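You operate a simulated robot arm through the tools that you are given. There is no shell and no other tool. Be economical: measure what you need, move in short steps, check, and stop when the job is done.

The job below is to be done with a simulated robot arm. You get a single attempt, and the scene is never put back.

TASK
Open the plug and rinse the suds away with the cold shower.
Fine: the lever ends off and the shower switch back on bath. Where these are worked on the way, their far stop is far enough and under half their travel is too little: shower switch.

Only the result counts: the job must be done as asked and must still hold three seconds after the hand-in. Knocking over, shifting, dropping, spilling or breaking anything else fails it.

THE ROBOT
A 5-joint arm with a two-finger parallel gripper on a trunk, on a base that drives. Base frame: it is fixed to the floor where the robot stands at the start and does not move with it; the origin is under the middle of the robot, x ahead of it, y to its left, z up; the surface under the hand at the start is at about z = 0.88. Lengths are in m, angles in rad, forces in N, time in s.
It reaches about 1.134 m from its shoulder. Its first joint turns from -2.601 to 2.601 rad. Places, roughly: cold bath lever [0.3, -0.3, 0.8]; hot bath lever [0.4, -0.1, 0.7]; shower switch [0.4, -0.4, 0.9]; suds [0.6, -0.8, 0.3]. Payload 1.57 kg.
The TCP is the grasp point between the finger pads, 0.03 m short of the fingertips. In the tool frame z runs along the fingers and y along their closing line. The gripper opens to 0.11 m. The fingers are 0.024 m wide and 0.012 m thick; the gripper's body (0.048 by 0.112 m) begins 0.078 m behind the TCP.
Orientation is told as [roll, pitch, yaw] about the base's x, y, z axes, in that order, counted from this pose: with the fingers straight down and closing along the base's y, the tool's x points along the base's -x, its y along +y and its z along -z.

THE INTERFACE
- The arm moves only by the tool send_rows. Its argument "moves" is a list of rows, each a list of 7 numbers: the closure in counts, from 0 (fully open) to 255 (shut), then the shift along the tool's x, y, z in m, then the turn, a rotation vector about the tool's x, y, z in rad. In form: [[hand, tx, ty, tz, wx, wy, wz], ...]. A call has 1 to 8 rows; each row shifts and turns the commanded pose from where the row before left it, along the tool's axes as they then stand. A row lasts 0.2 s, in which the tool goes at most 0.05 m and 0.15 rad; a call with a longer step from one row to the next is refused whole, and so is a gripper value outside its range. Where a pose cannot be reached the arm comes as near as it can. A force on the tool above 70 N (or 10 N above the force at the start of the call, whichever is more), or a blocked arm, ends the call early, and 0.2 s more pass. The fingers move at their own pace (about 0.072 m/s each) and stop on an object; they squeeze with about 27 N. The grip force told is the motor's: it shows also when the fingers shut on nothing. Time passes only in rows, and 0.2 s behind the last, so rows that do not move let the fingers close. It gives the time, the measured TCP pose, the force on the tool (base axes), the opening and the grip force at its end, in the units of the frame above (readings bear some noise), with the torque about the TCP (base axes, N m) and any sound that the robot's microphone picked up.
- Cameras (640 x 400 px; columns grow to the right, rows downward): "scene" is now at [0.0176, 0.1283, 1.9061]; the picture's right is [-0.56, -0.83, -0.00], its down [-0.66, 0.44, -0.61] and it looks along [0.51, -0.34, -0.79] (base axes); focal length 282 px, centre (320, 200). "wrist" rides on the gripper at [0.07, 0.016, -0.141] in the tool frame; the picture's right is [-0.23, 0.97, 0.00], its down [-0.85, -0.20, -0.48] and it looks along [-0.47, -0.11, 0.88] (tool axes); focal length 222 px, centre (320, 200). There is no depth. A picture from a camera that has moved, and an enlarged one, comes with that camera's place and axes in the base frame and with its lens.
- camera(camera): a new picture of that camera. No time passes.
- move_column(by): slides the trunk up (or, below 0, down) by that many m; the arm and the scene camera ride with it, the base frame stays. It gives what a move gives, with no picture.
- base_move(legs): drives the robot by 1 to 6 legs, each [ahead, turn to the left] in m and rad, along the robot's own axes; the way and the turn of a leg run together, so that a leg with both is an arc; at most 1.5 m and 3.142 rad a leg. The arm and the cameras ride along, it lands a little off, and it stops where it bumps. It gives what a move gives.
- head_to(pan, tilt): turns the head with the scene camera to pan (to the left, within 2.705 rad either way) and tilt (down, from -0.506 to 1.204), counted from straight ahead of the robot. It gives what a move gives.
- inspect(camera, box): a new picture of the part [left, top, right, bottom] of that camera's present view, enlarged. No time passes.
- finish_job(): hands the job in; it is judged then, once.

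Work in short steps. Places have to be worked out from the pictures, the camera data and where the tool is seen: move nearer, look again, correct. Check each grasp and each placing, and mend what went wrong. You have 120 turns and 82 pictures in all, those below and enlarged ones among them. Open the gripper and draw the arm clear of the work before you hand the job in, unless the task says otherwise; then end with one line.

The tools are called after "Emit:" as a command line: name --pt "numbers of a row" for each row, then --argument value for the rest, lists and objects as JSON in quotes. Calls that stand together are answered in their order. send_rows: Moves the arm, as the interface text tells. Its arguments: {"type":"object","properties":{"moves":{"type":"array","items":{"type":"array","items":{"type":"number"}}}},"required":["moves"]} The other tools are called the same way: move_column (by) slides the trunk up or down; base_move (legs) drives the base; head_to (pan, tilt) turns the head that bears the scene camera; camera (camera) takes a picture; inspect (camera, box) takes an enlarged picture of a part of a camera's view; finish_job () hands the job in.

At the start:

```text
clock: 0.0
tcp_pos: [0.3597, -0.4963, 1.1972]
ee_rot: [0.001, -0.001, 0.0]
contact_force: [0.0, -0.5, 0.7]
ft_torque: [-0.01, 0.01, -0.01]
grip_width: 0.1101
finger_force: 0.0
trunk travel left (down, up): [-0.931, 0.039]
robot x, y, heading: [0.0027, 0.0008, 0.0]
head pan, tilt: [-0.593, 0.915]
```

scene: 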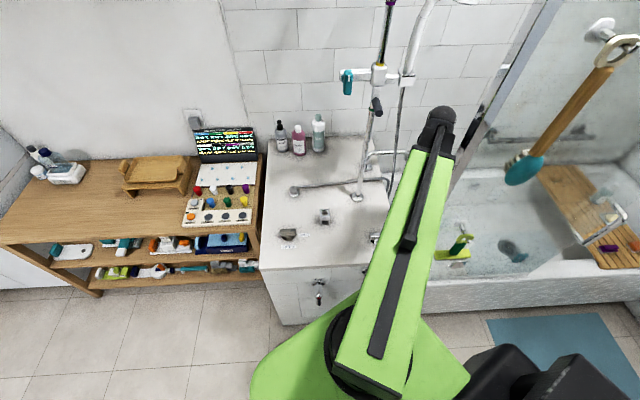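
wrist: 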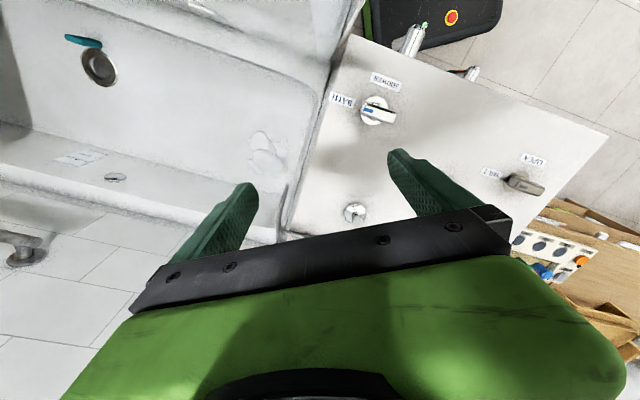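

I start by enlarging the wrist view to read the controls and their labels.

Emit:
inspect --camera "wrist" --box '[290, 0, 610, 240]'

Emit:
inspect --camera "wrist" --box '[0, 0, 300, 200]'

Emit:
inspect --camera "scene" --box '[240, 150, 640, 320]'

```text
1.67 times, centred on (450, 120) of wrist
camera zoom: at [0.2896, -0.4815, 1.3376], right [0.23, 0.97, 0.0], down [0.85, -0.2, 0.48], along [0.47, -0.11, -0.88], focal length 370 px, centre (103, 333)
```

zoom: 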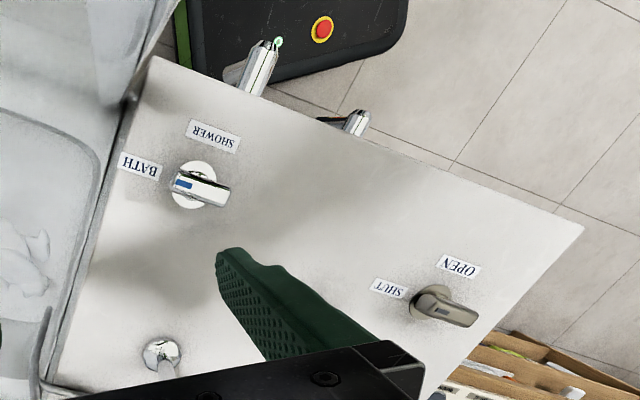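

```text
2.00 times, centred on (150, 100) of wrist
camera zoom: at [0.2896, -0.4815, 1.3376], right [0.23, 0.97, 0.0], down [0.85, -0.2, 0.48], along [0.47, -0.11, -0.88], focal length 444 px, centre (660, 400)
```

zoom: 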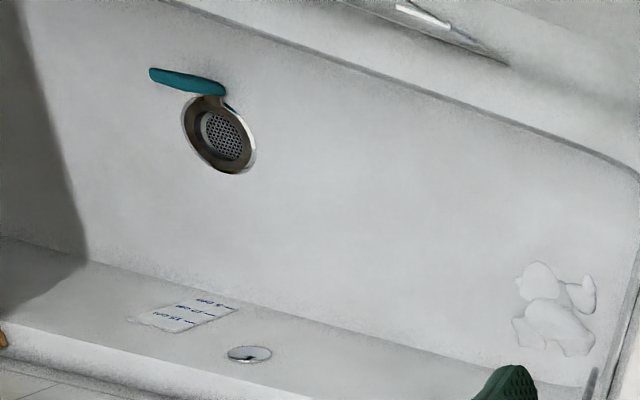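

```text
1.60 times, centred on (440, 235) of scene
camera zoom: at [0.0176, 0.1283, 1.9061], right [-0.56, -0.83, 0.0], down [-0.66, 0.44, -0.61], along [0.51, -0.34, -0.79], focal length 451 px, centre (128, 144)
```

zoom: 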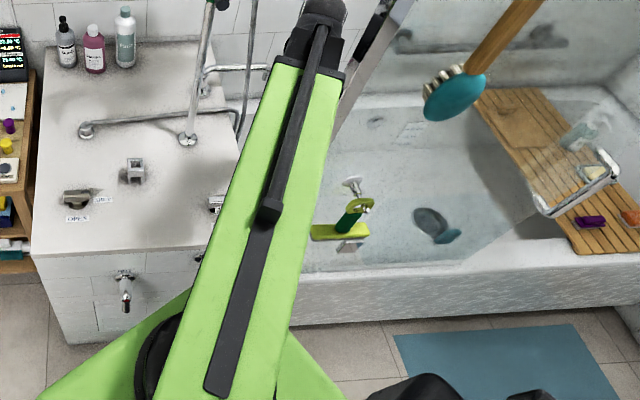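

The deck shows an OPEN/SHUT knob and a BATH/SHOWER switch, with two levers on the front face. I turn the head to see the tub, the shower head and the deck front better.

Emit:
head_to --pan -1.1 --tilt 0.75

Emit:
camera --camera "scene"

Emit:
head_to --pan -0.5 --tilt 0.2

Emit:
camera --camera "scene"

```text
clock: 0.9
tcp_pos: [0.359, -0.4985, 1.1981]
ee_rot: [-0.001, 0.0, 0.002]
contact_force: [-1.0, 0.0, 0.4]
ft_torque: [0.0, -0.02, 0.01]
grip_width: 0.1101
finger_force: 0.0
trunk travel left (down, up): [-0.931, 0.039]
robot x, y, heading: [0.0012, -0.0035, -0.003]
head pan, tilt: [-1.1, 0.75]
```

```text
76 pictures are left
camera scene: at [-0.0066, 0.0962, 1.919], right [-0.89, -0.45, 0.0], down [-0.31, 0.61, -0.73], along [0.33, -0.65, -0.68], focal length 282 px, centre (320, 200)
```

scene: 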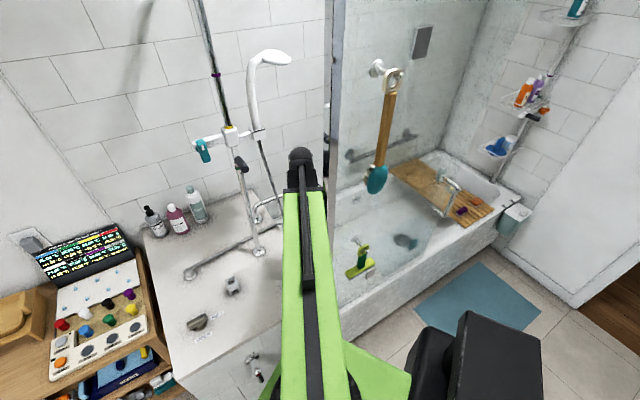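

```text
clock: 1.9
tcp_pos: [0.3588, -0.4973, 1.197]
ee_rot: [-0.001, 0.0, -0.001]
contact_force: [-0.6, 0.0, -0.1]
ft_torque: [-0.02, 0.0, 0.03]
grip_width: 0.1101
finger_force: 0.0
trunk travel left (down, up): [-0.931, 0.039]
robot x, y, heading: [0.0001, 0.0009, -0.003]
head pan, tilt: [-0.499, 0.201]
```

```text
75 pictures are left
camera scene: at [0.0375, 0.1253, 1.9687], right [-0.48, -0.88, 0.0], down [-0.18, 0.1, -0.98], along [0.86, -0.47, -0.2], focal length 282 px, centre (320, 200)
```

scene: 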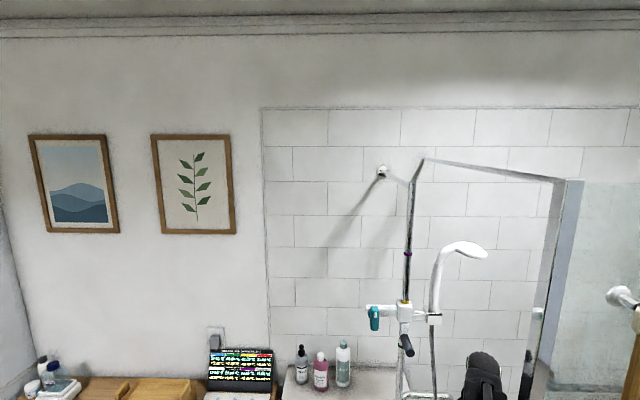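

The deck is turned about 30°, with the plug knob near (0.59,-0.09) and the shower switch near (0.37,-0.39). I move the hand high above the deck towards the plug knob and look there.

Emit:
send_rows --pt "0 -0.019 0.044 0 0 0 0" --pt "0 -0.019 0.044 0 0 0 0" --pt "0 -0.019 0.044 0 0 0 0" --pt "0 -0.019 0.044 0 0 0 0" --pt "0 -0.019 0.044 0 0 0 0" --pt "0 -0.019 0.044 0 0 0 0" --pt "0 -0.019 0.044 0 0 0 0" --pt "0 -0.019 0.044 0 0 0 0"

Emit:
camera --camera "wrist"

Emit:
head_to --pan -0.75 --tilt 0.75

Emit:
camera --camera "scene"

```text
clock: 3.7
tcp_pos: [0.5457, -0.1704, 1.1977]
ee_rot: [0.001, 0.0, 0.001]
contact_force: [-0.1, 0.6, 0.9]
ft_torque: [0.0, 0.03, 0.03]
grip_width: 0.1098
finger_force: 0.0
out of reach, approached as far as the arm can: row 3, 4, 5, 6, 7
trunk travel left (down, up): [-0.931, 0.039]
robot x, y, heading: [0.0011, -0.0023, -0.001]
head pan, tilt: [-0.499, 0.201]
```

```text
74 pictures are left
camera wrist: at [0.4766, -0.153, 1.3376], right [0.23, 0.97, 0.0], down [0.86, -0.2, 0.48], along [0.47, -0.11, -0.88], focal length 222 px, centre (320, 200)
```

wrist: 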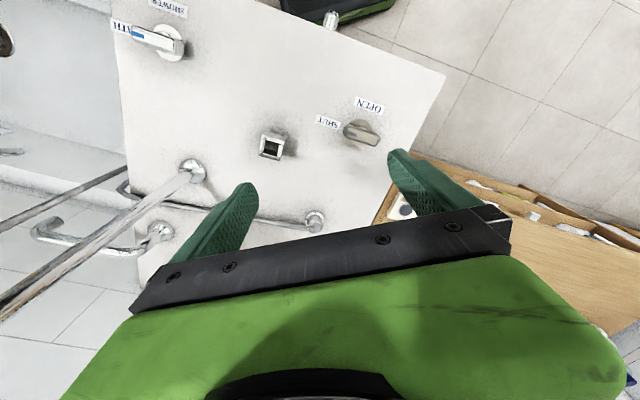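

```text
clock: 4.7
tcp_pos: [0.546, -0.1705, 1.1964]
ee_rot: [-0.001, 0.002, 0.0]
contact_force: [0.4, 0.2, 0.7]
ft_torque: [-0.03, 0.0, -0.01]
grip_width: 0.1098
finger_force: 0.1
trunk travel left (down, up): [-0.931, 0.039]
robot x, y, heading: [-0.0009, 0.0016, 0.001]
head pan, tilt: [-0.75, 0.75]
```

```text
73 pictures are left
camera scene: at [0.0164, 0.1134, 1.9192], right [-0.68, -0.73, 0.0], down [-0.5, 0.46, -0.73], along [0.54, -0.5, -0.68], focal length 282 px, centre (320, 200)
```

scene: 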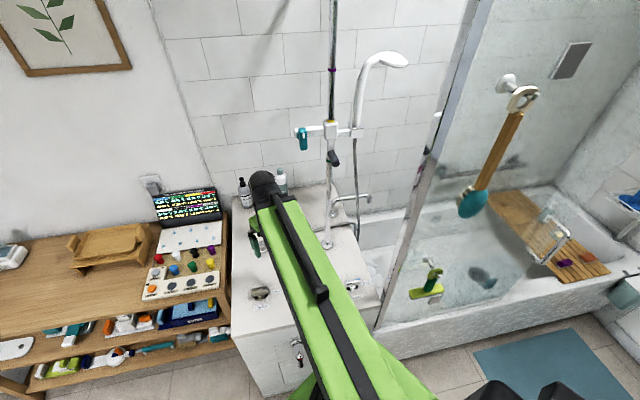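

At this height the reach stops short. I look closely at the plug knob and then lower the trunk a little to see whether reach improves.

Emit:
inspect --camera "wrist" --box '[290, 80, 430, 170]'

Emit:
move_column --by -0.12

Emit:
send_rows --pt "0 -0.02 0.035 0 0 0 0" --pt "0 -0.02 0.035 0 0 0 0"

Emit:
camera --camera "wrist"

```text
4.44 times, centred on (360, 125) of wrist
camera zoom: at [0.476, -0.1548, 1.3377], right [0.23, 0.97, 0.0], down [0.85, -0.2, 0.48], along [0.47, -0.11, -0.88], focal length 987 px, centre (142, 533)
```

zoom: 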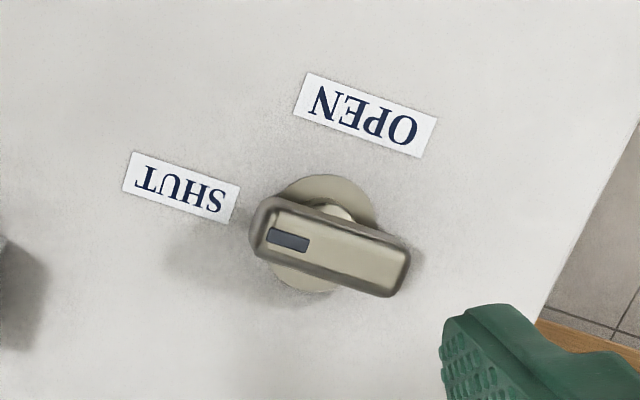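

```text
clock: 6.2
tcp_pos: [0.545, -0.1699, 1.0768]
ee_rot: [0.0, 0.0, 0.001]
contact_force: [0.4, 0.9, 0.0]
ft_torque: [0.03, 0.0, 0.03]
grip_width: 0.1099
finger_force: 0.0
trunk travel left (down, up): [-0.811, 0.159]
robot x, y, heading: [-0.0001, 0.0006, 0.003]
head pan, tilt: [-0.75, 0.75]
```

```text
clock: 6.8
tcp_pos: [0.5856, -0.0975, 1.0769]
ee_rot: [0.0, 0.001, -0.002]
contact_force: [0.3, 0.9, -0.5]
ft_torque: [0.0, -0.02, -0.03]
grip_width: 0.1098
finger_force: 0.2
trunk travel left (down, up): [-0.811, 0.159]
robot x, y, heading: [0.0013, 0.0032, -0.001]
head pan, tilt: [-0.75, 0.75]
```

```text
71 pictures are left
camera wrist: at [0.5158, -0.0822, 1.2176], right [0.23, 0.97, 0.0], down [0.86, -0.2, 0.48], along [0.47, -0.11, -0.88], focal length 222 px, centre (320, 200)
```

wrist: 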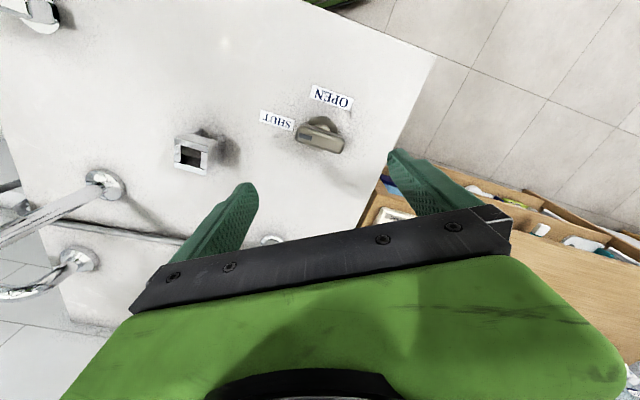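

The knob's centre triangulates to about (0.589,-0.098), with its bar lying at about 62° and its marker towards SHUT. The hand is right above it, so I spin the tool +1.05 rad to straddle the bar and look.

Emit:
send_rows --pt "0 -0.003 0 0 0 0 -0.15" --pt "0 0 0 0 0 0 -0.15" --pt "0 0 0 0 0 0 -0.15" --pt "0 0 0 0 0 0 -0.15" --pt "0 0 0 0 0 0 -0.15" --pt "0 0 0 0 0 0 -0.15" --pt "0 0 0 0 0 0 -0.15"

Emit:
camera --camera "wrist"

```text
clock: 8.4
tcp_pos: [0.5885, -0.1004, 1.076]
ee_rot: [0.001, 0.001, 1.053]
contact_force: [0.6, 0.0, 0.3]
ft_torque: [0.01, 0.06, -0.01]
grip_width: 0.1099
finger_force: 0.1
trunk travel left (down, up): [-0.811, 0.159]
robot x, y, heading: [0.0001, -0.0024, -0.001]
head pan, tilt: [-0.75, 0.75]
```

```text
70 pictures are left
camera wrist: at [0.5402, -0.1529, 1.2177], right [-0.73, 0.68, 0.0], down [0.6, 0.64, 0.48], along [0.33, 0.35, -0.88], focal length 222 px, centre (320, 200)
```

wrist: 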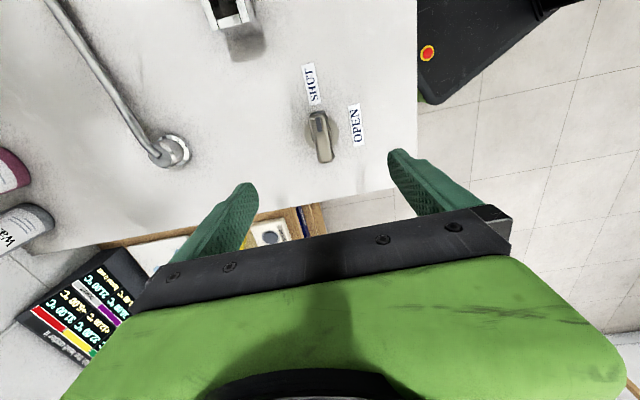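

The bar lies between the fingers and centred at (0.589,-0.101). I go down to a fingertip height just above the deck.

Emit:
send_rows --pt "0 0 0 0.045 0 0 0" --pt "0 0 0 0.045 0 0 0" --pt "0 0 0 0.04 0 0 0" --pt "0 0 0 0.01 0 0 0"

Emit:
camera --camera "wrist"

```text
clock: 9.4
tcp_pos: [0.5889, -0.1, 1.0773]
ee_rot: [0.001, -0.002, 1.049]
contact_force: [-0.3, -0.4, 0.3]
ft_torque: [0.01, -0.02, 0.02]
grip_width: 0.11
finger_force: 0.0
out of reach, approached as far as the arm can: row 1, 2, 3, 4
trunk travel left (down, up): [-0.811, 0.159]
robot x, y, heading: [0.0003, 0.0005, 0.004]
head pan, tilt: [-0.75, 0.75]
```

```text
69 pictures are left
camera wrist: at [0.54, -0.1527, 1.2177], right [-0.73, 0.68, 0.0], down [0.6, 0.64, 0.48], along [0.33, 0.35, -0.88], focal length 222 px, centre (320, 200)
```

wrist: 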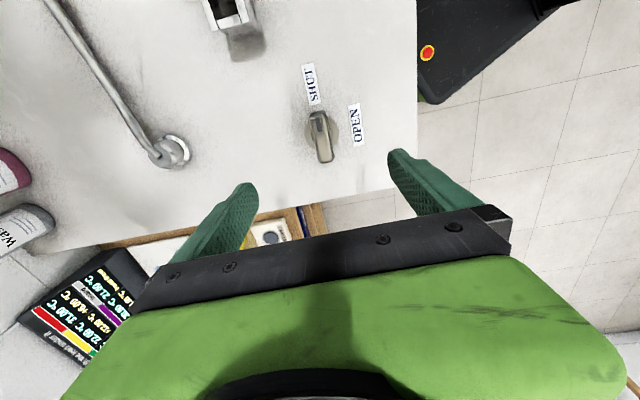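

The arm is at its lower limit here, so I lower the whole trunk instead, in two stages.

Emit:
move_column --by -0.11

Emit:
camera --camera "wrist"

```text
clock: 10.8
tcp_pos: [0.5882, -0.1, 0.9688]
ee_rot: [-0.001, 0.0, 1.048]
contact_force: [-0.5, -0.1, -0.1]
ft_torque: [0.02, -0.01, 0.02]
grip_width: 0.11
finger_force: 0.1
trunk travel left (down, up): [-0.701, 0.269]
robot x, y, heading: [-0.0008, -0.002, 0.0]
head pan, tilt: [-0.75, 0.75]
```

```text
68 pictures are left
camera wrist: at [0.54, -0.1527, 1.1077], right [-0.73, 0.68, 0.0], down [0.6, 0.64, 0.48], along [0.33, 0.35, -0.88], focal length 222 px, centre (320, 200)
```

wrist: 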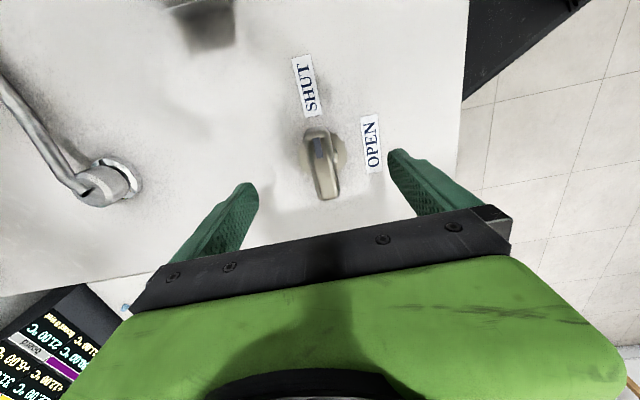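

The bar's top is at about z 0.905, well centred between the fingers. I lower 0.05 m more so the pads span it, then close.

Emit:
move_column --by -0.05

Emit:
send_rows --pt "255 0 0 0 0 0 0" --pt "255 0 0 0 0 0 0" --pt "255 0 0 0 0 0 0" --pt "255 0 0 0 0 0 0"

Emit:
camera --camera "wrist"

```text
clock: 11.8
tcp_pos: [0.5889, -0.1005, 0.917]
ee_rot: [0.001, 0.0, 1.049]
contact_force: [0.7, 0.4, 0.2]
ft_torque: [0.0, 0.01, 0.0]
grip_width: 0.1099
finger_force: 0.0
trunk travel left (down, up): [-0.651, 0.319]
robot x, y, heading: [-0.0009, 0.0021, -0.004]
head pan, tilt: [-0.75, 0.75]
```

```text
clock: 12.8
tcp_pos: [0.5864, -0.0994, 0.9184]
ee_rot: [0.003, 0.0, 1.051]
contact_force: [-19.2, 10.8, -9.4]
ft_torque: [0.37, 0.69, 0.02]
grip_width: 0.0308
finger_force: 36.3
trunk travel left (down, up): [-0.651, 0.319]
robot x, y, heading: [-0.0007, 0.0016, 0.002]
head pan, tilt: [-0.75, 0.75]
```

```text
67 pictures are left
camera wrist: at [0.5383, -0.1516, 1.0582], right [-0.73, 0.68, 0.0], down [0.6, 0.64, 0.48], along [0.32, 0.35, -0.88], focal length 222 px, centre (320, 200)
```

wrist: 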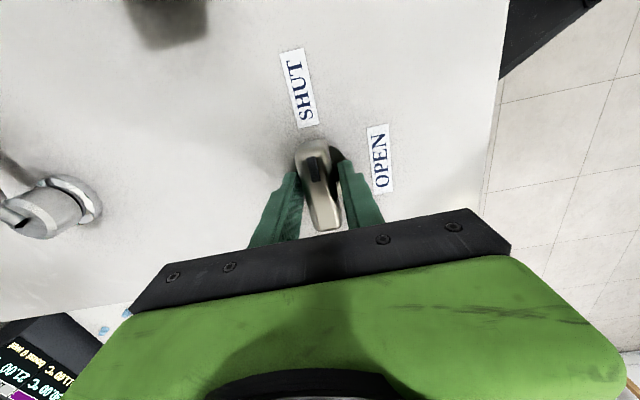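

Gripped with the knob pulling the tool slightly sideways along the tool's +y. I shift 4 mm that way and begin turning clockwise (from above) towards OPEN.

Emit:
send_rows --pt "255 0 0.004 0 0 0 0" --pt "255 0 0 0 0 0 0.14" --pt "255 0 0 0 0 0 0.14" --pt "255 0 0 0 0 0 0.14" --pt "255 0 0 0 0 0 0.14" --pt "255 0 0 0 0 0 0.14"

Emit:
camera --camera "wrist"

```text
clock: 14.2
tcp_pos: [0.5856, -0.0969, 0.9191]
ee_rot: [-0.001, -0.001, 0.346]
contact_force: [17.1, -11.1, 31.3]
ft_torque: [-0.62, -0.17, 0.03]
grip_width: 0.0302
finger_force: 39.6
trunk travel left (down, up): [-0.651, 0.319]
robot x, y, heading: [-0.0009, 0.0004, 0.001]
head pan, tilt: [-0.75, 0.75]
```

```text
66 pictures are left
camera wrist: at [0.5147, -0.1068, 1.058], right [-0.12, 0.99, 0.0], down [0.87, 0.1, 0.48], along [0.48, 0.06, -0.88], focal length 222 px, centre (320, 200)
```

wrist: 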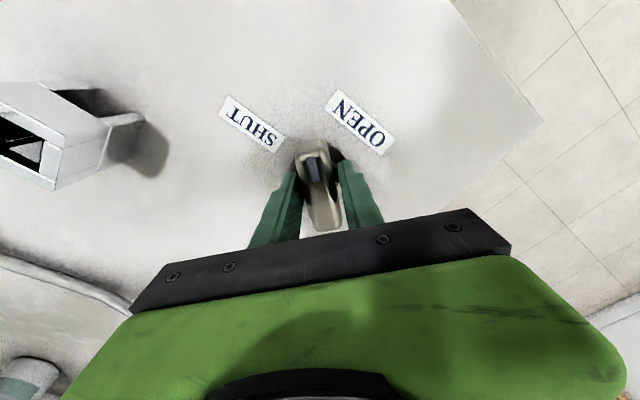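

The knob follows. I correct a couple of millimetres for the side force and continue the turn.

Emit:
send_rows --pt "255 -0.0018 -0.0024 -0.001 0 0 0.14" --pt "255 0 0 0 0 0 0.14" --pt "255 0 0 0 0 0 0.14" --pt "255 0 0 0 0 0 0.14" --pt "255 0 0 0 0 0 0.14" --pt "255 0 0 0 0 0 0.14"

Emit:
camera --camera "wrist"

```text
clock: 15.6
tcp_pos: [0.5867, -0.0974, 0.9189]
ee_rot: [0.0, 0.001, -0.492]
contact_force: [-19.7, 19.3, -8.9]
ft_torque: [0.49, 0.51, 0.03]
grip_width: 0.0305
finger_force: 39.3
trunk travel left (down, up): [-0.651, 0.319]
robot x, y, heading: [-0.0004, 0.0012, 0.002]
head pan, tilt: [-0.75, 0.75]
```

```text
65 pictures are left
camera wrist: at [0.5329, -0.0509, 1.0582], right [0.66, 0.75, 0.0], down [0.66, -0.58, 0.48], along [0.36, -0.32, -0.88], focal length 222 px, centre (320, 200)
```

wrist: 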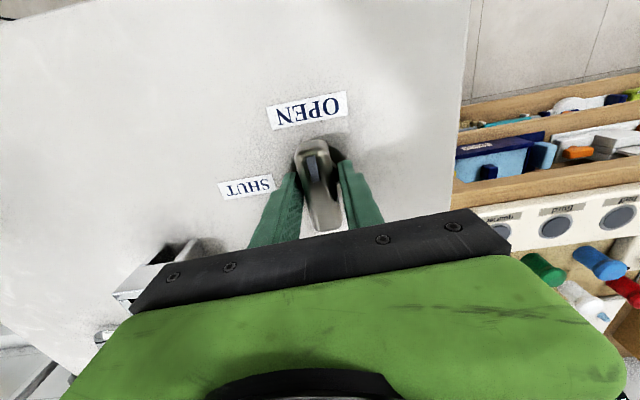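

The marker now points at OPEN. I add a small amount to reach the stop, then open the gripper.

Emit:
send_rows --pt "255 0 0 0 0 0 0.05" --pt "255 0 0 0 0 0 0.04" --pt "255 0 0 0 0 0 0"

Emit:
send_rows --pt "0 0 0 0 0 0 0" --pt "0 0 0 0 0 0 0" --pt "0 0 0 0 0 0 0" --pt "0 0 0 0 0 0 0"

Emit:
camera --camera "wrist"

```text
clock: 16.4
tcp_pos: [0.587, -0.0982, 0.9177]
ee_rot: [0.001, -0.001, -0.582]
contact_force: [-7.9, 16.8, -0.4]
ft_torque: [0.53, 0.34, 0.2]
grip_width: 0.0306
finger_force: 39.0
trunk travel left (down, up): [-0.651, 0.319]
robot x, y, heading: [-0.0012, -0.0029, -0.001]
head pan, tilt: [-0.75, 0.75]
```

```text
clock: 17.4
tcp_pos: [0.5862, -0.0989, 0.9175]
ee_rot: [0.0, 0.002, -0.581]
contact_force: [0.5, -0.2, -0.4]
ft_torque: [-0.01, -0.01, 0.0]
grip_width: 0.1103
finger_force: 0.0
trunk travel left (down, up): [-0.651, 0.319]
robot x, y, heading: [0.0019, 0.0021, -0.002]
head pan, tilt: [-0.75, 0.75]
```

```text
64 pictures are left
camera wrist: at [0.5378, -0.0477, 1.0577], right [0.72, 0.69, 0.0], down [0.61, -0.64, 0.48], along [0.33, -0.35, -0.88], focal length 222 px, centre (320, 200)
```

wrist: 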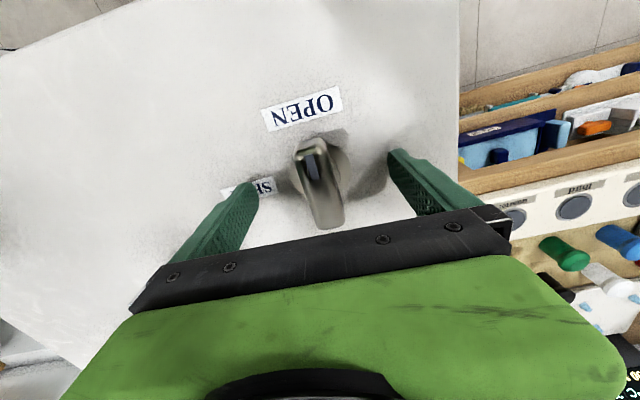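

The plug knob is at OPEN and the torque rose, so it is at its stop. I raise the trunk, straighten the tool, and carry it towards the shower switch.

Emit:
move_column --by 0.16

Emit:
send_rows --pt "0 0 0 0 0 0 -0.145" --pt "0 0 0 0 0 0 -0.145" --pt "0 0 0 0 0 0 -0.145" --pt "0 0 0 0 0 0 -0.145"

Emit:
send_rows --pt "0 0.027 -0.036 0 0 0 0" --pt "0 0.027 -0.036 0 0 0 0" --pt "0 0.027 -0.036 0 0 0 0" --pt "0 0.027 -0.036 0 0 0 0" --pt "0 0.027 -0.036 0 0 0 0" --pt "0 0.027 -0.036 0 0 0 0" --pt "0 0.027 -0.036 0 0 0 0" --pt "0 0.027 -0.036 0 0 0 0"

Emit:
send_rows --pt "0 0 0 0 0 0 -0.15" --pt "0 0 0 0 0 0 -0.15" --pt "0 0 0 0 0 0 -0.15" --pt "0 0 0 0 0 0 -0.15" --pt "0 0 0 0 0 0 -0.15" --pt "0 0 0 0 0 0 -0.15" --pt "0 0 0 0 0 0 -0.15"

Emit:
camera --camera "wrist"

```text
clock: 19.2
tcp_pos: [0.5871, -0.1, 1.0782]
ee_rot: [0.001, 0.0, -0.581]
contact_force: [0.6, 0.2, 0.1]
ft_torque: [0.01, 0.0, 0.01]
grip_width: 0.1105
finger_force: 0.1
trunk travel left (down, up): [-0.811, 0.159]
robot x, y, heading: [0.0006, 0.0013, -0.003]
head pan, tilt: [-0.75, 0.75]
```

```text
clock: 20.2
tcp_pos: [0.5873, -0.0983, 1.0773]
ee_rot: [0.002, 0.0, 0.001]
contact_force: [0.3, -0.5, 0.9]
ft_torque: [0.0, 0.02, 0.0]
grip_width: 0.1101
finger_force: 0.0
trunk travel left (down, up): [-0.811, 0.159]
robot x, y, heading: [0.0022, -0.0013, -0.001]
head pan, tilt: [-0.75, 0.75]
```

```text
clock: 22.0
tcp_pos: [0.3992, -0.4055, 1.0782]
ee_rot: [0.0, 0.0, 0.001]
contact_force: [0.1, -0.1, -0.3]
ft_torque: [0.02, 0.0, 0.01]
grip_width: 0.1099
finger_force: 0.1
out of reach, approached as far as the arm can: row 2, 3, 4, 5
trunk travel left (down, up): [-0.811, 0.159]
robot x, y, heading: [0.0003, 0.0036, -0.001]
head pan, tilt: [-0.75, 0.75]
```

```text
clock: 23.6
tcp_pos: [0.4001, -0.4013, 1.0781]
ee_rot: [0.0, -0.001, 1.052]
contact_force: [-1.1, 0.2, -0.2]
ft_torque: [0.01, -0.03, 0.0]
grip_width: 0.1101
finger_force: 0.1
trunk travel left (down, up): [-0.811, 0.159]
robot x, y, heading: [0.0006, -0.0039, 0.002]
head pan, tilt: [-0.75, 0.75]
```

```text
63 pictures are left
camera wrist: at [0.3503, -0.4544, 1.2176], right [-0.73, 0.68, 0.0], down [0.6, 0.64, 0.48], along [0.33, 0.35, -0.88], focal length 222 px, centre (320, 200)
```

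wrist: 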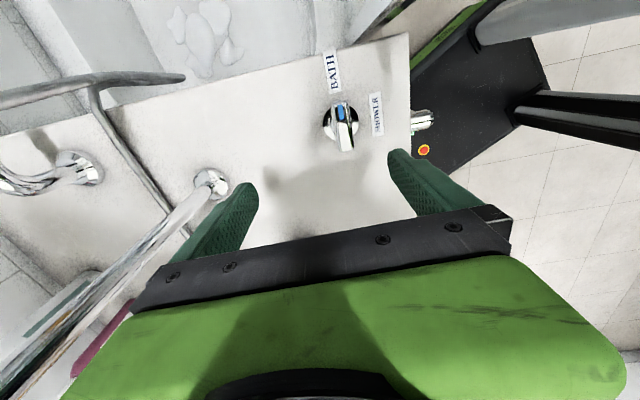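

The switch's bar is centred at about (0.370,-0.391), aligned with the tool as the plug knob was. I shift over it and look.

Emit:
send_rows --pt "0 0.0065 0.0314 0 0 0 0"

Emit:
camera --camera "wrist"

```text
clock: 24.0
tcp_pos: [0.3803, -0.4065, 1.0772]
ee_rot: [0.003, 0.0, 1.049]
contact_force: [-0.3, 0.5, -0.1]
ft_torque: [-0.01, -0.04, -0.02]
grip_width: 0.1099
finger_force: 0.0
out of reach, approached as far as the arm can: row 1
trunk travel left (down, up): [-0.811, 0.159]
robot x, y, heading: [0.0026, -0.0019, 0.003]
head pan, tilt: [-0.75, 0.75]
```

```text
62 pictures are left
camera wrist: at [0.3317, -0.459, 1.2175], right [-0.73, 0.68, 0.0], down [0.6, 0.64, 0.48], along [0.33, 0.35, -0.88], focal length 222 px, centre (320, 200)
```

wrist: 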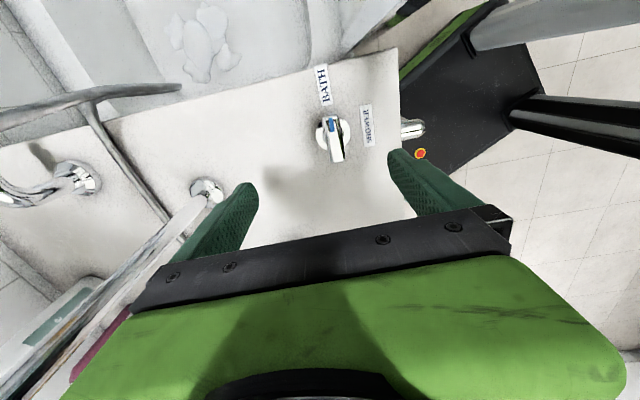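

The switch lies inside the arm's inner reach limit (about 0.56 m), so I back the base up 0.25 m. That should suit both the switch and the cold lever.

Emit:
base_move --legs '[[-0.25, 0]]'

Emit:
send_rows --pt "0 -0.023 -0.0405 0 0 0 0" --pt "0 -0.023 -0.0405 0 0 0 0" --pt "0 -0.023 -0.0405 0 0 0 0" --pt "0 -0.023 -0.0405 0 0 0 0" --pt "0 -0.023 -0.0405 0 0 0 0"

Emit:
camera --camera "wrist"

Emit:
camera --camera "scene"

```text
clock: 25.0
tcp_pos: [0.33, -0.4062, 1.0765]
ee_rot: [-0.009, -0.003, 1.08]
contact_force: [10.1, -3.2, -2.1]
ft_torque: [0.64, 1.45, 0.82]
grip_width: 0.11
finger_force: 0.0
trunk travel left (down, up): [-0.811, 0.159]
robot x, y, heading: [-0.0596, 0.0009, -0.002]
head pan, tilt: [-0.75, 0.75]
stopped in leg 1: the force on the tool passed its limit at 125 N (the readings are from after the stop); the commanded pose is now the measured one
```

```text
clock: 26.2
tcp_pos: [0.5617, -0.4029, 1.0772]
ee_rot: [-0.008, 0.001, 1.077]
contact_force: [-0.8, 0.4, -0.8]
ft_torque: [-0.01, 0.05, -0.01]
grip_width: 0.1099
finger_force: 0.1
trunk travel left (down, up): [-0.811, 0.159]
robot x, y, heading: [-0.061, 0.0025, 0.007]
head pan, tilt: [-0.75, 0.75]
```

```text
61 pictures are left
camera wrist: at [0.5128, -0.4557, 1.2172], right [-0.75, 0.66, -0.01], down [0.58, 0.66, 0.48], along [0.32, 0.36, -0.88], focal length 222 px, centre (320, 200)
```

wrist: 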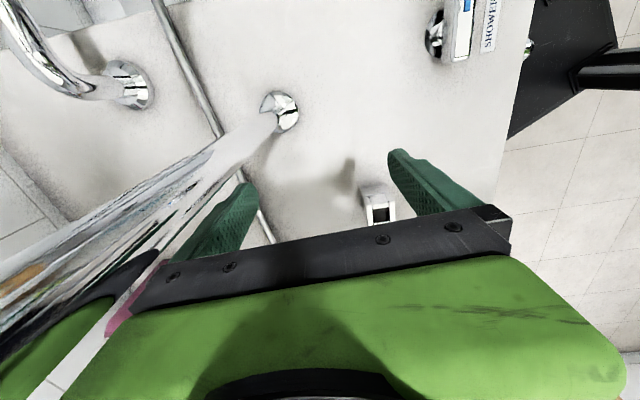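

```text
60 pictures are left
camera scene: at [-0.0417, 0.1138, 1.7991], right [-0.68, -0.73, 0.0], down [-0.5, 0.46, -0.73], along [0.54, -0.5, -0.68], focal length 282 px, centre (320, 200)
```

scene: 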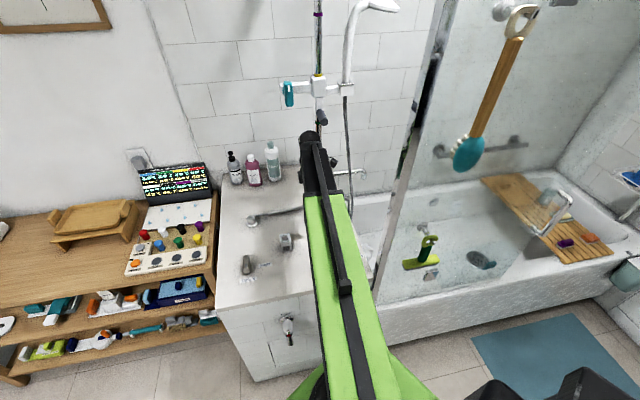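

The drive stopped on a 125 N tool force after 6 cm, and my rows then ran further than intended, leaving the hand near the riser. I look closely before moving anything.

Emit:
inspect --camera "scene" --box '[220, 0, 460, 260]'

Emit:
head_to --pan -0.75 --tilt 1.2

Emit:
camera --camera "scene"

```text
1.54 times, centred on (340, 130) of scene
camera zoom: at [-0.0417, 0.1138, 1.7991], right [-0.68, -0.73, 0.0], down [-0.5, 0.46, -0.73], along [0.54, -0.5, -0.68], focal length 434 px, centre (289, 308)
```

zoom: 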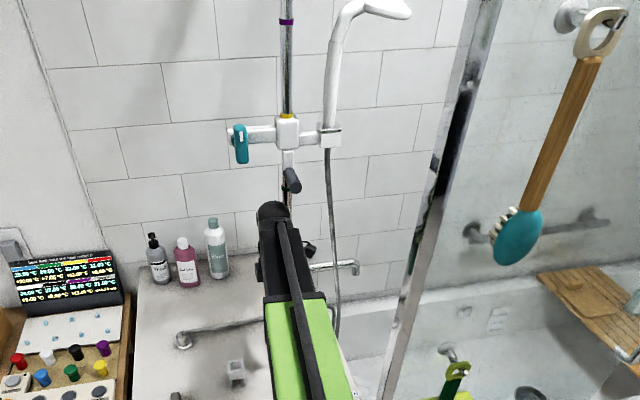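

```text
clock: 27.1
tcp_pos: [0.5602, -0.4037, 1.0774]
ee_rot: [-0.01, -0.001, 1.076]
contact_force: [-0.2, 0.7, -0.1]
ft_torque: [-0.02, 0.02, 0.01]
grip_width: 0.1102
finger_force: 0.0
trunk travel left (down, up): [-0.811, 0.159]
robot x, y, heading: [-0.0591, -0.0003, 0.006]
head pan, tilt: [-0.75, 1.201]
```

```text
58 pictures are left
camera scene: at [-0.0624, 0.1321, 1.7674], right [-0.68, -0.73, 0.0], down [-0.68, 0.63, -0.36], along [0.27, -0.25, -0.93], focal length 282 px, centre (320, 200)
```

scene: 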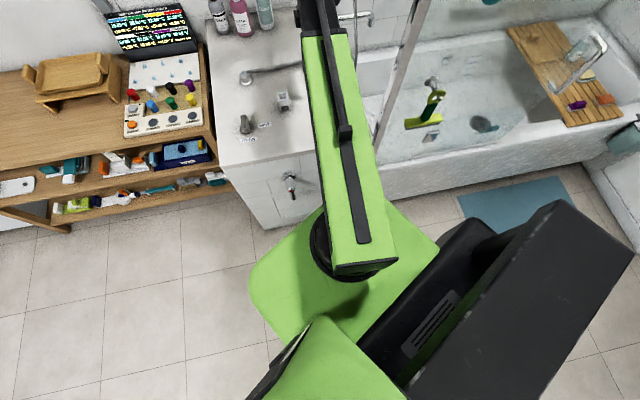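

Nothing appears displaced and the switch is still on BATH. I carry the hand away from the riser back over the switch, which is now within reach.

Emit:
send_rows --pt "0 0.0197 0.0433 0 0 0 0" --pt "0 0.0197 0.0433 0 0 0 0" --pt "0 0.0197 0.0433 0 0 0 0" --pt "0 0.0197 0.0433 0 0 0 0"

Emit:
camera --camera "wrist"

Emit:
camera --camera "scene"

```text
clock: 28.1
tcp_pos: [0.3698, -0.3897, 1.0764]
ee_rot: [-0.01, 0.0, 1.076]
contact_force: [-0.5, 0.1, -0.2]
ft_torque: [0.0, 0.0, 0.01]
grip_width: 0.1098
finger_force: 0.0
trunk travel left (down, up): [-0.811, 0.159]
robot x, y, heading: [-0.0592, -0.0039, -0.0]
head pan, tilt: [-0.75, 1.201]
```

```text
57 pictures are left
camera wrist: at [0.3202, -0.4421, 1.2177], right [-0.75, 0.66, -0.01], down [0.58, 0.66, 0.48], along [0.32, 0.36, -0.88], focal length 222 px, centre (320, 200)
```

wrist: 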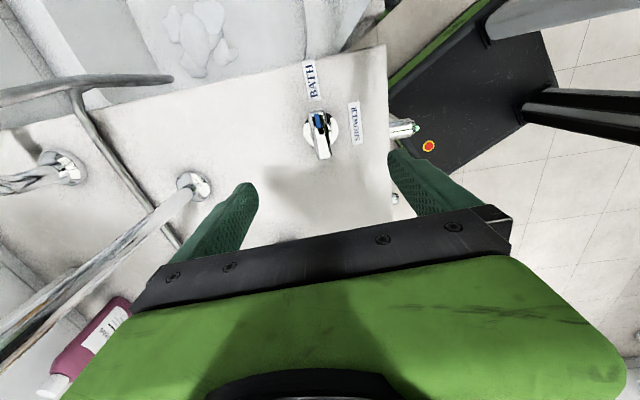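

```text
56 pictures are left
camera scene: at [-0.0631, 0.1322, 1.7673], right [-0.68, -0.73, 0.0], down [-0.68, 0.63, -0.36], along [0.27, -0.25, -0.93], focal length 282 px, centre (320, 200)
```

scene: 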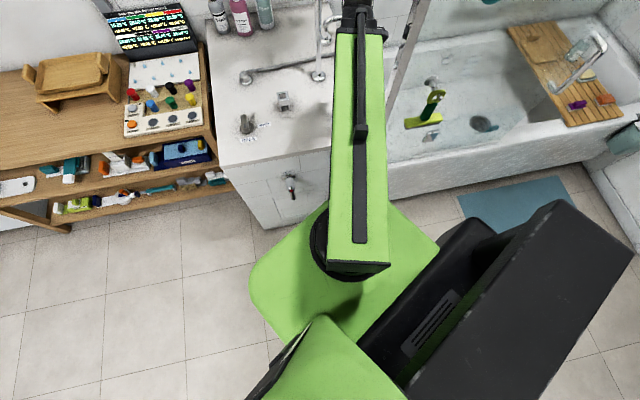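

The hand is centred over the switch. I lower the trunk 0.11 m and check.

Emit:
move_column --by -0.11

Emit:
camera --camera "wrist"

```text
clock: 29.6
tcp_pos: [0.3688, -0.3887, 0.9682]
ee_rot: [-0.008, 0.0, 1.077]
contact_force: [0.3, -0.3, 0.6]
ft_torque: [0.0, 0.01, -0.01]
grip_width: 0.1098
finger_force: 0.1
trunk travel left (down, up): [-0.701, 0.269]
robot x, y, heading: [-0.0575, -0.0007, 0.003]
head pan, tilt: [-0.75, 1.201]
```

```text
55 pictures are left
camera wrist: at [0.3212, -0.4423, 1.1076], right [-0.75, 0.66, -0.01], down [0.58, 0.66, 0.48], along [0.32, 0.36, -0.88], focal length 222 px, centre (320, 200)
```

wrist: 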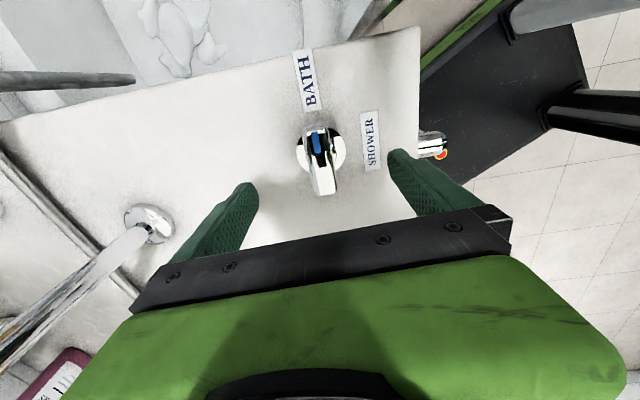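

Same picture as with the plug knob, well centred. I go down 0.05 m and grip.

Emit:
move_column --by -0.05

Emit:
send_rows --pt "255 0 0 0 0 0 0" --pt "255 0 0 0 0 0 0" --pt "255 0 0 0 0 0 0" --pt "255 0 0 0 0 0 0"

Emit:
camera --camera "wrist"

```text
clock: 30.5
tcp_pos: [0.3692, -0.3878, 0.9175]
ee_rot: [-0.009, 0.0, 1.077]
contact_force: [0.6, -0.4, 0.0]
ft_torque: [-0.01, 0.0, -0.01]
grip_width: 0.1096
finger_force: 0.1
trunk travel left (down, up): [-0.651, 0.319]
robot x, y, heading: [-0.0563, 0.0032, 0.002]
head pan, tilt: [-0.75, 1.201]
```

```text
clock: 31.5
tcp_pos: [0.3681, -0.389, 0.9173]
ee_rot: [-0.008, -0.001, 1.077]
contact_force: [-11.5, 8.0, -8.5]
ft_torque: [0.3, 0.41, -0.07]
grip_width: 0.0305
finger_force: 36.3
trunk travel left (down, up): [-0.651, 0.319]
robot x, y, heading: [-0.0598, 0.0007, 0.001]
head pan, tilt: [-0.75, 1.201]
```

```text
54 pictures are left
camera wrist: at [0.3201, -0.4418, 1.0577], right [-0.75, 0.66, -0.01], down [0.58, 0.66, 0.48], along [0.32, 0.36, -0.88], focal length 222 px, centre (320, 200)
```

wrist: 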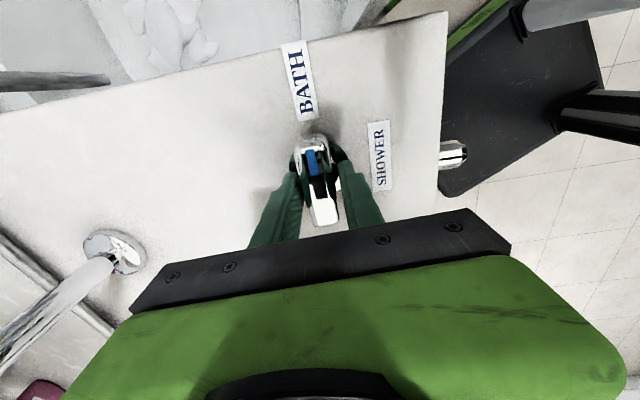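

The switch is gripped. I turn it clockwise towards SHOWER, with a small 2 mm centring shift.

Emit:
send_rows --pt "255 0 0.002 0 0 0 0" --pt "255 0 0 0 0 0 0.14" --pt "255 0 0 0 0 0 0.14" --pt "255 0 0 0 0 0 0.14" --pt "255 0 0 0 0 0 0.14" --pt "255 0 0 0 0 0 0.14"

Emit:
send_rows --pt "255 0 0 0 0 0 0.14" --pt "255 0 0 0 0 0 0.14" --pt "255 0 0 0 0 0 0.14" --pt "255 0 0 0 0 0 0.14" --pt "255 0 0 0 0 0 0.14" --pt "255 0 0 0 0 0 0.14" --pt "255 0 0 0 0 0 0.07"

Emit:
camera --camera "wrist"

```text
clock: 32.9
tcp_pos: [0.3702, -0.3904, 0.9189]
ee_rot: [-0.012, -0.008, 0.376]
contact_force: [21.0, -23.8, 32.3]
ft_torque: [-1.15, 0.03, 0.07]
grip_width: 0.0302
finger_force: 39.9
trunk travel left (down, up): [-0.651, 0.319]
robot x, y, heading: [-0.0608, -0.0008, 0.006]
head pan, tilt: [-0.75, 1.201]
```

```text
clock: 34.5
tcp_pos: [0.3651, -0.3911, 0.9171]
ee_rot: [-0.001, -0.009, -0.535]
contact_force: [-6.3, -28.7, -1.3]
ft_torque: [-1.18, -0.17, 0.42]
grip_width: 0.0306
finger_force: 39.4
trunk travel left (down, up): [-0.651, 0.319]
robot x, y, heading: [-0.0597, -0.0008, 0.003]
head pan, tilt: [-0.75, 1.201]
```

```text
53 pictures are left
camera wrist: at [0.3134, -0.341, 1.0561], right [0.69, 0.72, 0.0], down [0.63, -0.6, 0.49], along [0.35, -0.34, -0.87], focal length 222 px, centre (320, 200)
```

wrist: 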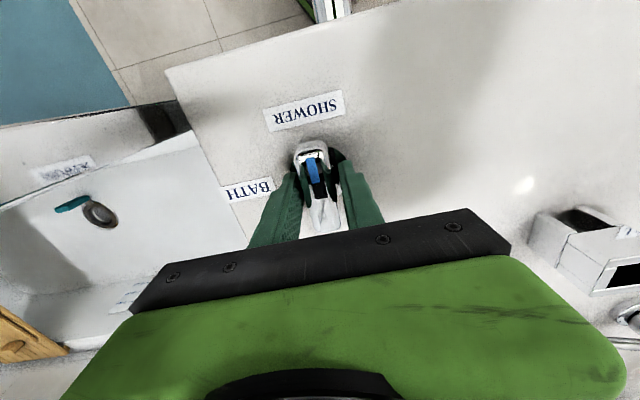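

The marker points at SHOWER with the stop torque felt. I release and raise.

Emit:
send_rows --pt "0 0 0 0 0 0 0" --pt "0 0 0 0 0 0 0" --pt "0 0 0 0 0 0 0" --pt "0 0 0 0 0 0 0"

Emit:
move_column --by 0.16

Emit:
camera --camera "wrist"

Emit:
head_to --pan -0.6 --tilt 0.85

Emit:
camera --camera "scene"

```text
clock: 35.5
tcp_pos: [0.3685, -0.3883, 0.9179]
ee_rot: [-0.001, -0.009, -0.533]
contact_force: [0.0, 0.0, -0.2]
ft_torque: [0.02, -0.01, 0.0]
grip_width: 0.1096
finger_force: 0.0
trunk travel left (down, up): [-0.651, 0.319]
robot x, y, heading: [-0.0605, -0.0003, 0.001]
head pan, tilt: [-0.75, 1.201]
```

```text
clock: 37.3
tcp_pos: [0.3669, -0.3881, 1.0766]
ee_rot: [0.001, -0.008, -0.533]
contact_force: [-0.2, 0.6, 0.1]
ft_torque: [0.03, -0.01, 0.01]
grip_width: 0.11
finger_force: 0.0
trunk travel left (down, up): [-0.811, 0.159]
robot x, y, heading: [-0.0599, -0.0009, -0.005]
head pan, tilt: [-0.75, 1.201]
```

```text
52 pictures are left
camera wrist: at [0.3145, -0.3387, 1.217], right [0.69, 0.72, 0.0], down [0.63, -0.6, 0.49], along [0.35, -0.33, -0.87], focal length 222 px, centre (320, 200)
```

wrist: 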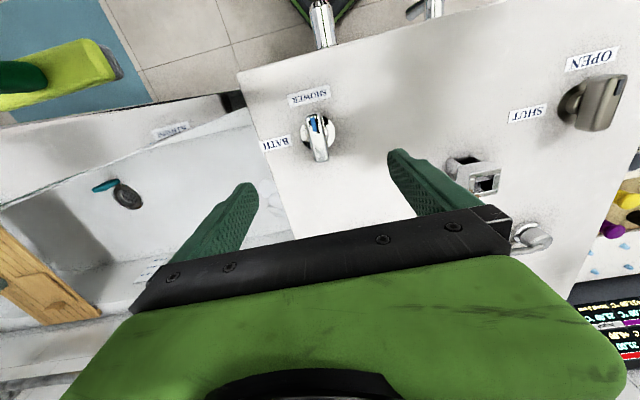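

```text
clock: 38.1
tcp_pos: [0.3652, -0.3888, 1.0768]
ee_rot: [0.0, -0.009, -0.532]
contact_force: [0.4, -0.3, -0.5]
ft_torque: [0.01, -0.02, 0.02]
grip_width: 0.1103
finger_force: 0.0
trunk travel left (down, up): [-0.811, 0.159]
robot x, y, heading: [-0.0594, 0.0024, -0.005]
head pan, tilt: [-0.6, 0.85]
```

```text
51 pictures are left
camera scene: at [-0.0389, 0.1262, 1.791], right [-0.56, -0.83, 0.0], down [-0.62, 0.42, -0.66], along [0.54, -0.37, -0.75], focal length 282 px, centre (320, 200)
```

scene: 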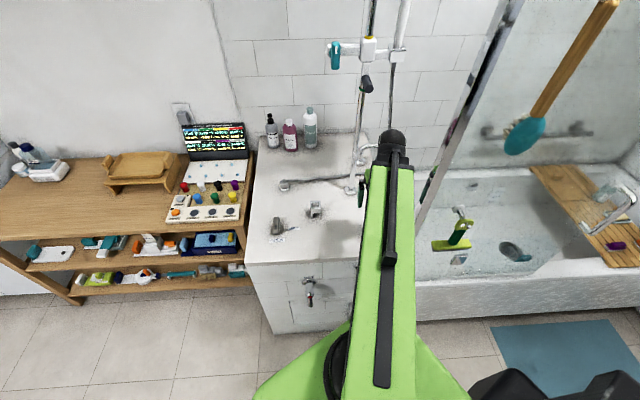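

Switch on SHOWER and plug on OPEN are confirmed. Backing up likely pressed the outer elbow towards the glass screen, so I first swing the arm to the left, then back away in small legs.

Emit:
send_rows --pt "0 -0.0052 0.0427 0 0 0 0" --pt "0 -0.0052 0.0427 0 0 0 0" --pt "0 -0.0052 0.0427 0 0 0 0" --pt "0 -0.0052 0.0427 0 0 0 0" --pt "0 -0.0052 0.0427 0 0 0 0" --pt "0 -0.0052 0.0427 0 0 0 0" --pt "0 -0.0052 0.0427 0 0 0 0"

Emit:
camera --camera "scene"

Emit:
camera --camera "wrist"

```text
clock: 39.7
tcp_pos: [0.5495, -0.1482, 1.0777]
ee_rot: [0.0, -0.009, -0.533]
contact_force: [0.3, -0.2, 0.6]
ft_torque: [-0.03, -0.02, 0.02]
grip_width: 0.1101
finger_force: 0.0
out of reach, approached as far as the arm can: row 4, 7
trunk travel left (down, up): [-0.811, 0.159]
robot x, y, heading: [-0.0575, 0.0005, 0.001]
head pan, tilt: [-0.6, 0.85]
```

```text
50 pictures are left
camera scene: at [-0.0383, 0.1267, 1.791], right [-0.56, -0.83, 0.0], down [-0.62, 0.42, -0.66], along [0.55, -0.37, -0.75], focal length 282 px, centre (320, 200)
```

scene: 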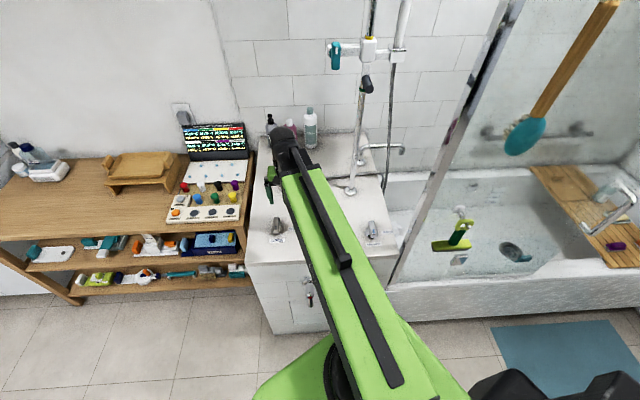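

```text
49 pictures are left
camera wrist: at [0.4968, -0.0978, 1.2169], right [0.69, 0.72, 0.0], down [0.63, -0.6, 0.49], along [0.35, -0.33, -0.87], focal length 222 px, centre (320, 200)
```

wrist: 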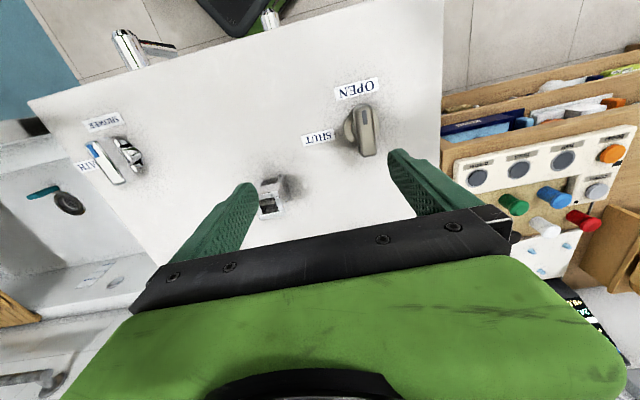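

The way behind the hand over the deck is clear. I back the base by 0.3 m in three short legs.

Emit:
base_move --legs '[[-0.1, 0], [-0.1, 0], [-0.1, 0]]'

Emit:
camera --camera "scene"

Emit:
camera --camera "wrist"

```text
clock: 42.4
tcp_pos: [0.2455, -0.1491, 1.0796]
ee_rot: [0.001, -0.01, -0.535]
contact_force: [-0.7, -0.4, 0.9]
ft_torque: [-0.05, -0.03, 0.01]
grip_width: 0.1101
finger_force: 0.1
trunk travel left (down, up): [-0.811, 0.159]
robot x, y, heading: [-0.36, -0.0037, 0.006]
head pan, tilt: [-0.6, 0.85]
```

```text
48 pictures are left
camera scene: at [-0.343, 0.1257, 1.7911], right [-0.56, -0.83, 0.0], down [-0.62, 0.42, -0.66], along [0.55, -0.37, -0.75], focal length 282 px, centre (320, 200)
```

scene: 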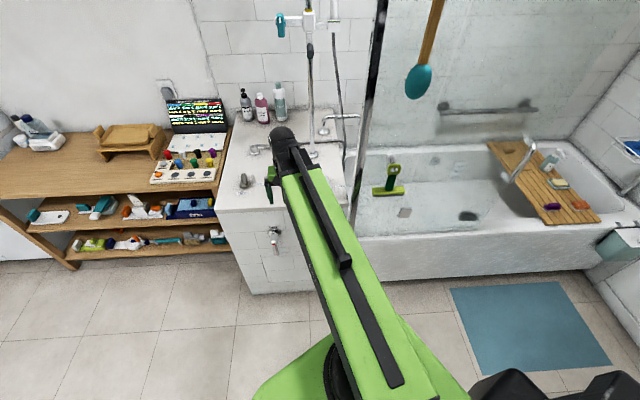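

```text
47 pictures are left
camera wrist: at [0.1928, -0.0993, 1.2182], right [0.69, 0.72, 0.0], down [0.63, -0.6, 0.49], along [0.35, -0.33, -0.87], focal length 222 px, centre (320, 200)
```

wrist: 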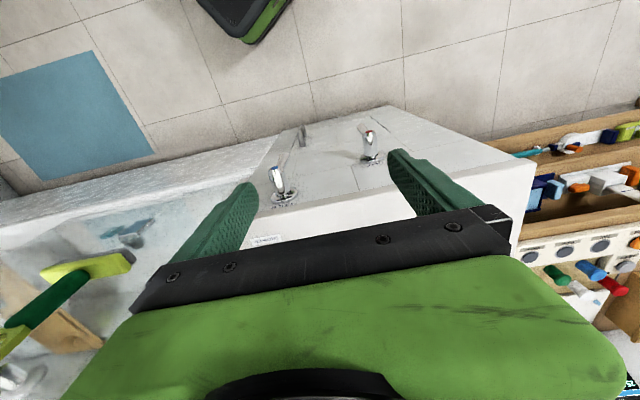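

The backing went cleanly and the front face with its levers is now visible to the wrist camera. I enlarge it.

Emit:
inspect --camera "wrist" --box '[250, 110, 410, 210]'

Emit:
inspect --camera "scene" --box '[210, 160, 370, 280]'

```text
4.00 times, centred on (330, 160) of wrist
camera zoom: at [0.1928, -0.0993, 1.2182], right [0.69, 0.72, 0.0], down [0.63, -0.6, 0.49], along [0.35, -0.33, -0.87], focal length 888 px, centre (280, 360)
```

zoom: 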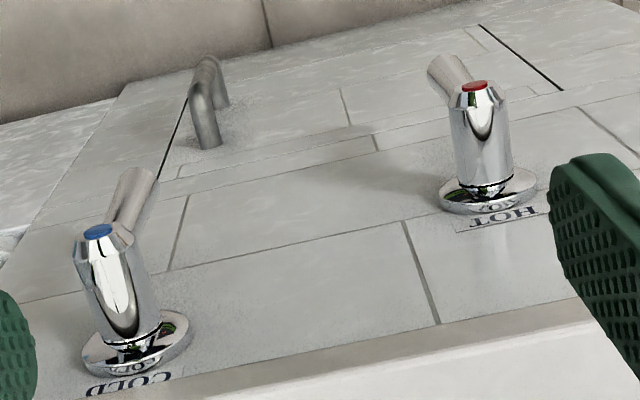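

```text
3.33 times, centred on (290, 220) of scene
camera zoom: at [-0.343, 0.1257, 1.7911], right [-0.56, -0.83, 0.0], down [-0.62, 0.42, -0.66], along [0.55, -0.37, -0.75], focal length 939 px, centre (420, 133)
```

zoom: 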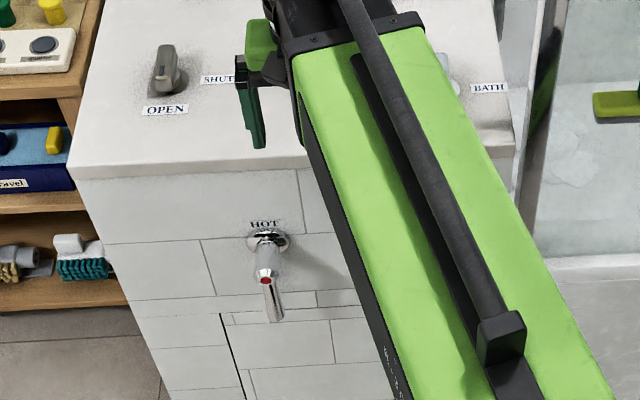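

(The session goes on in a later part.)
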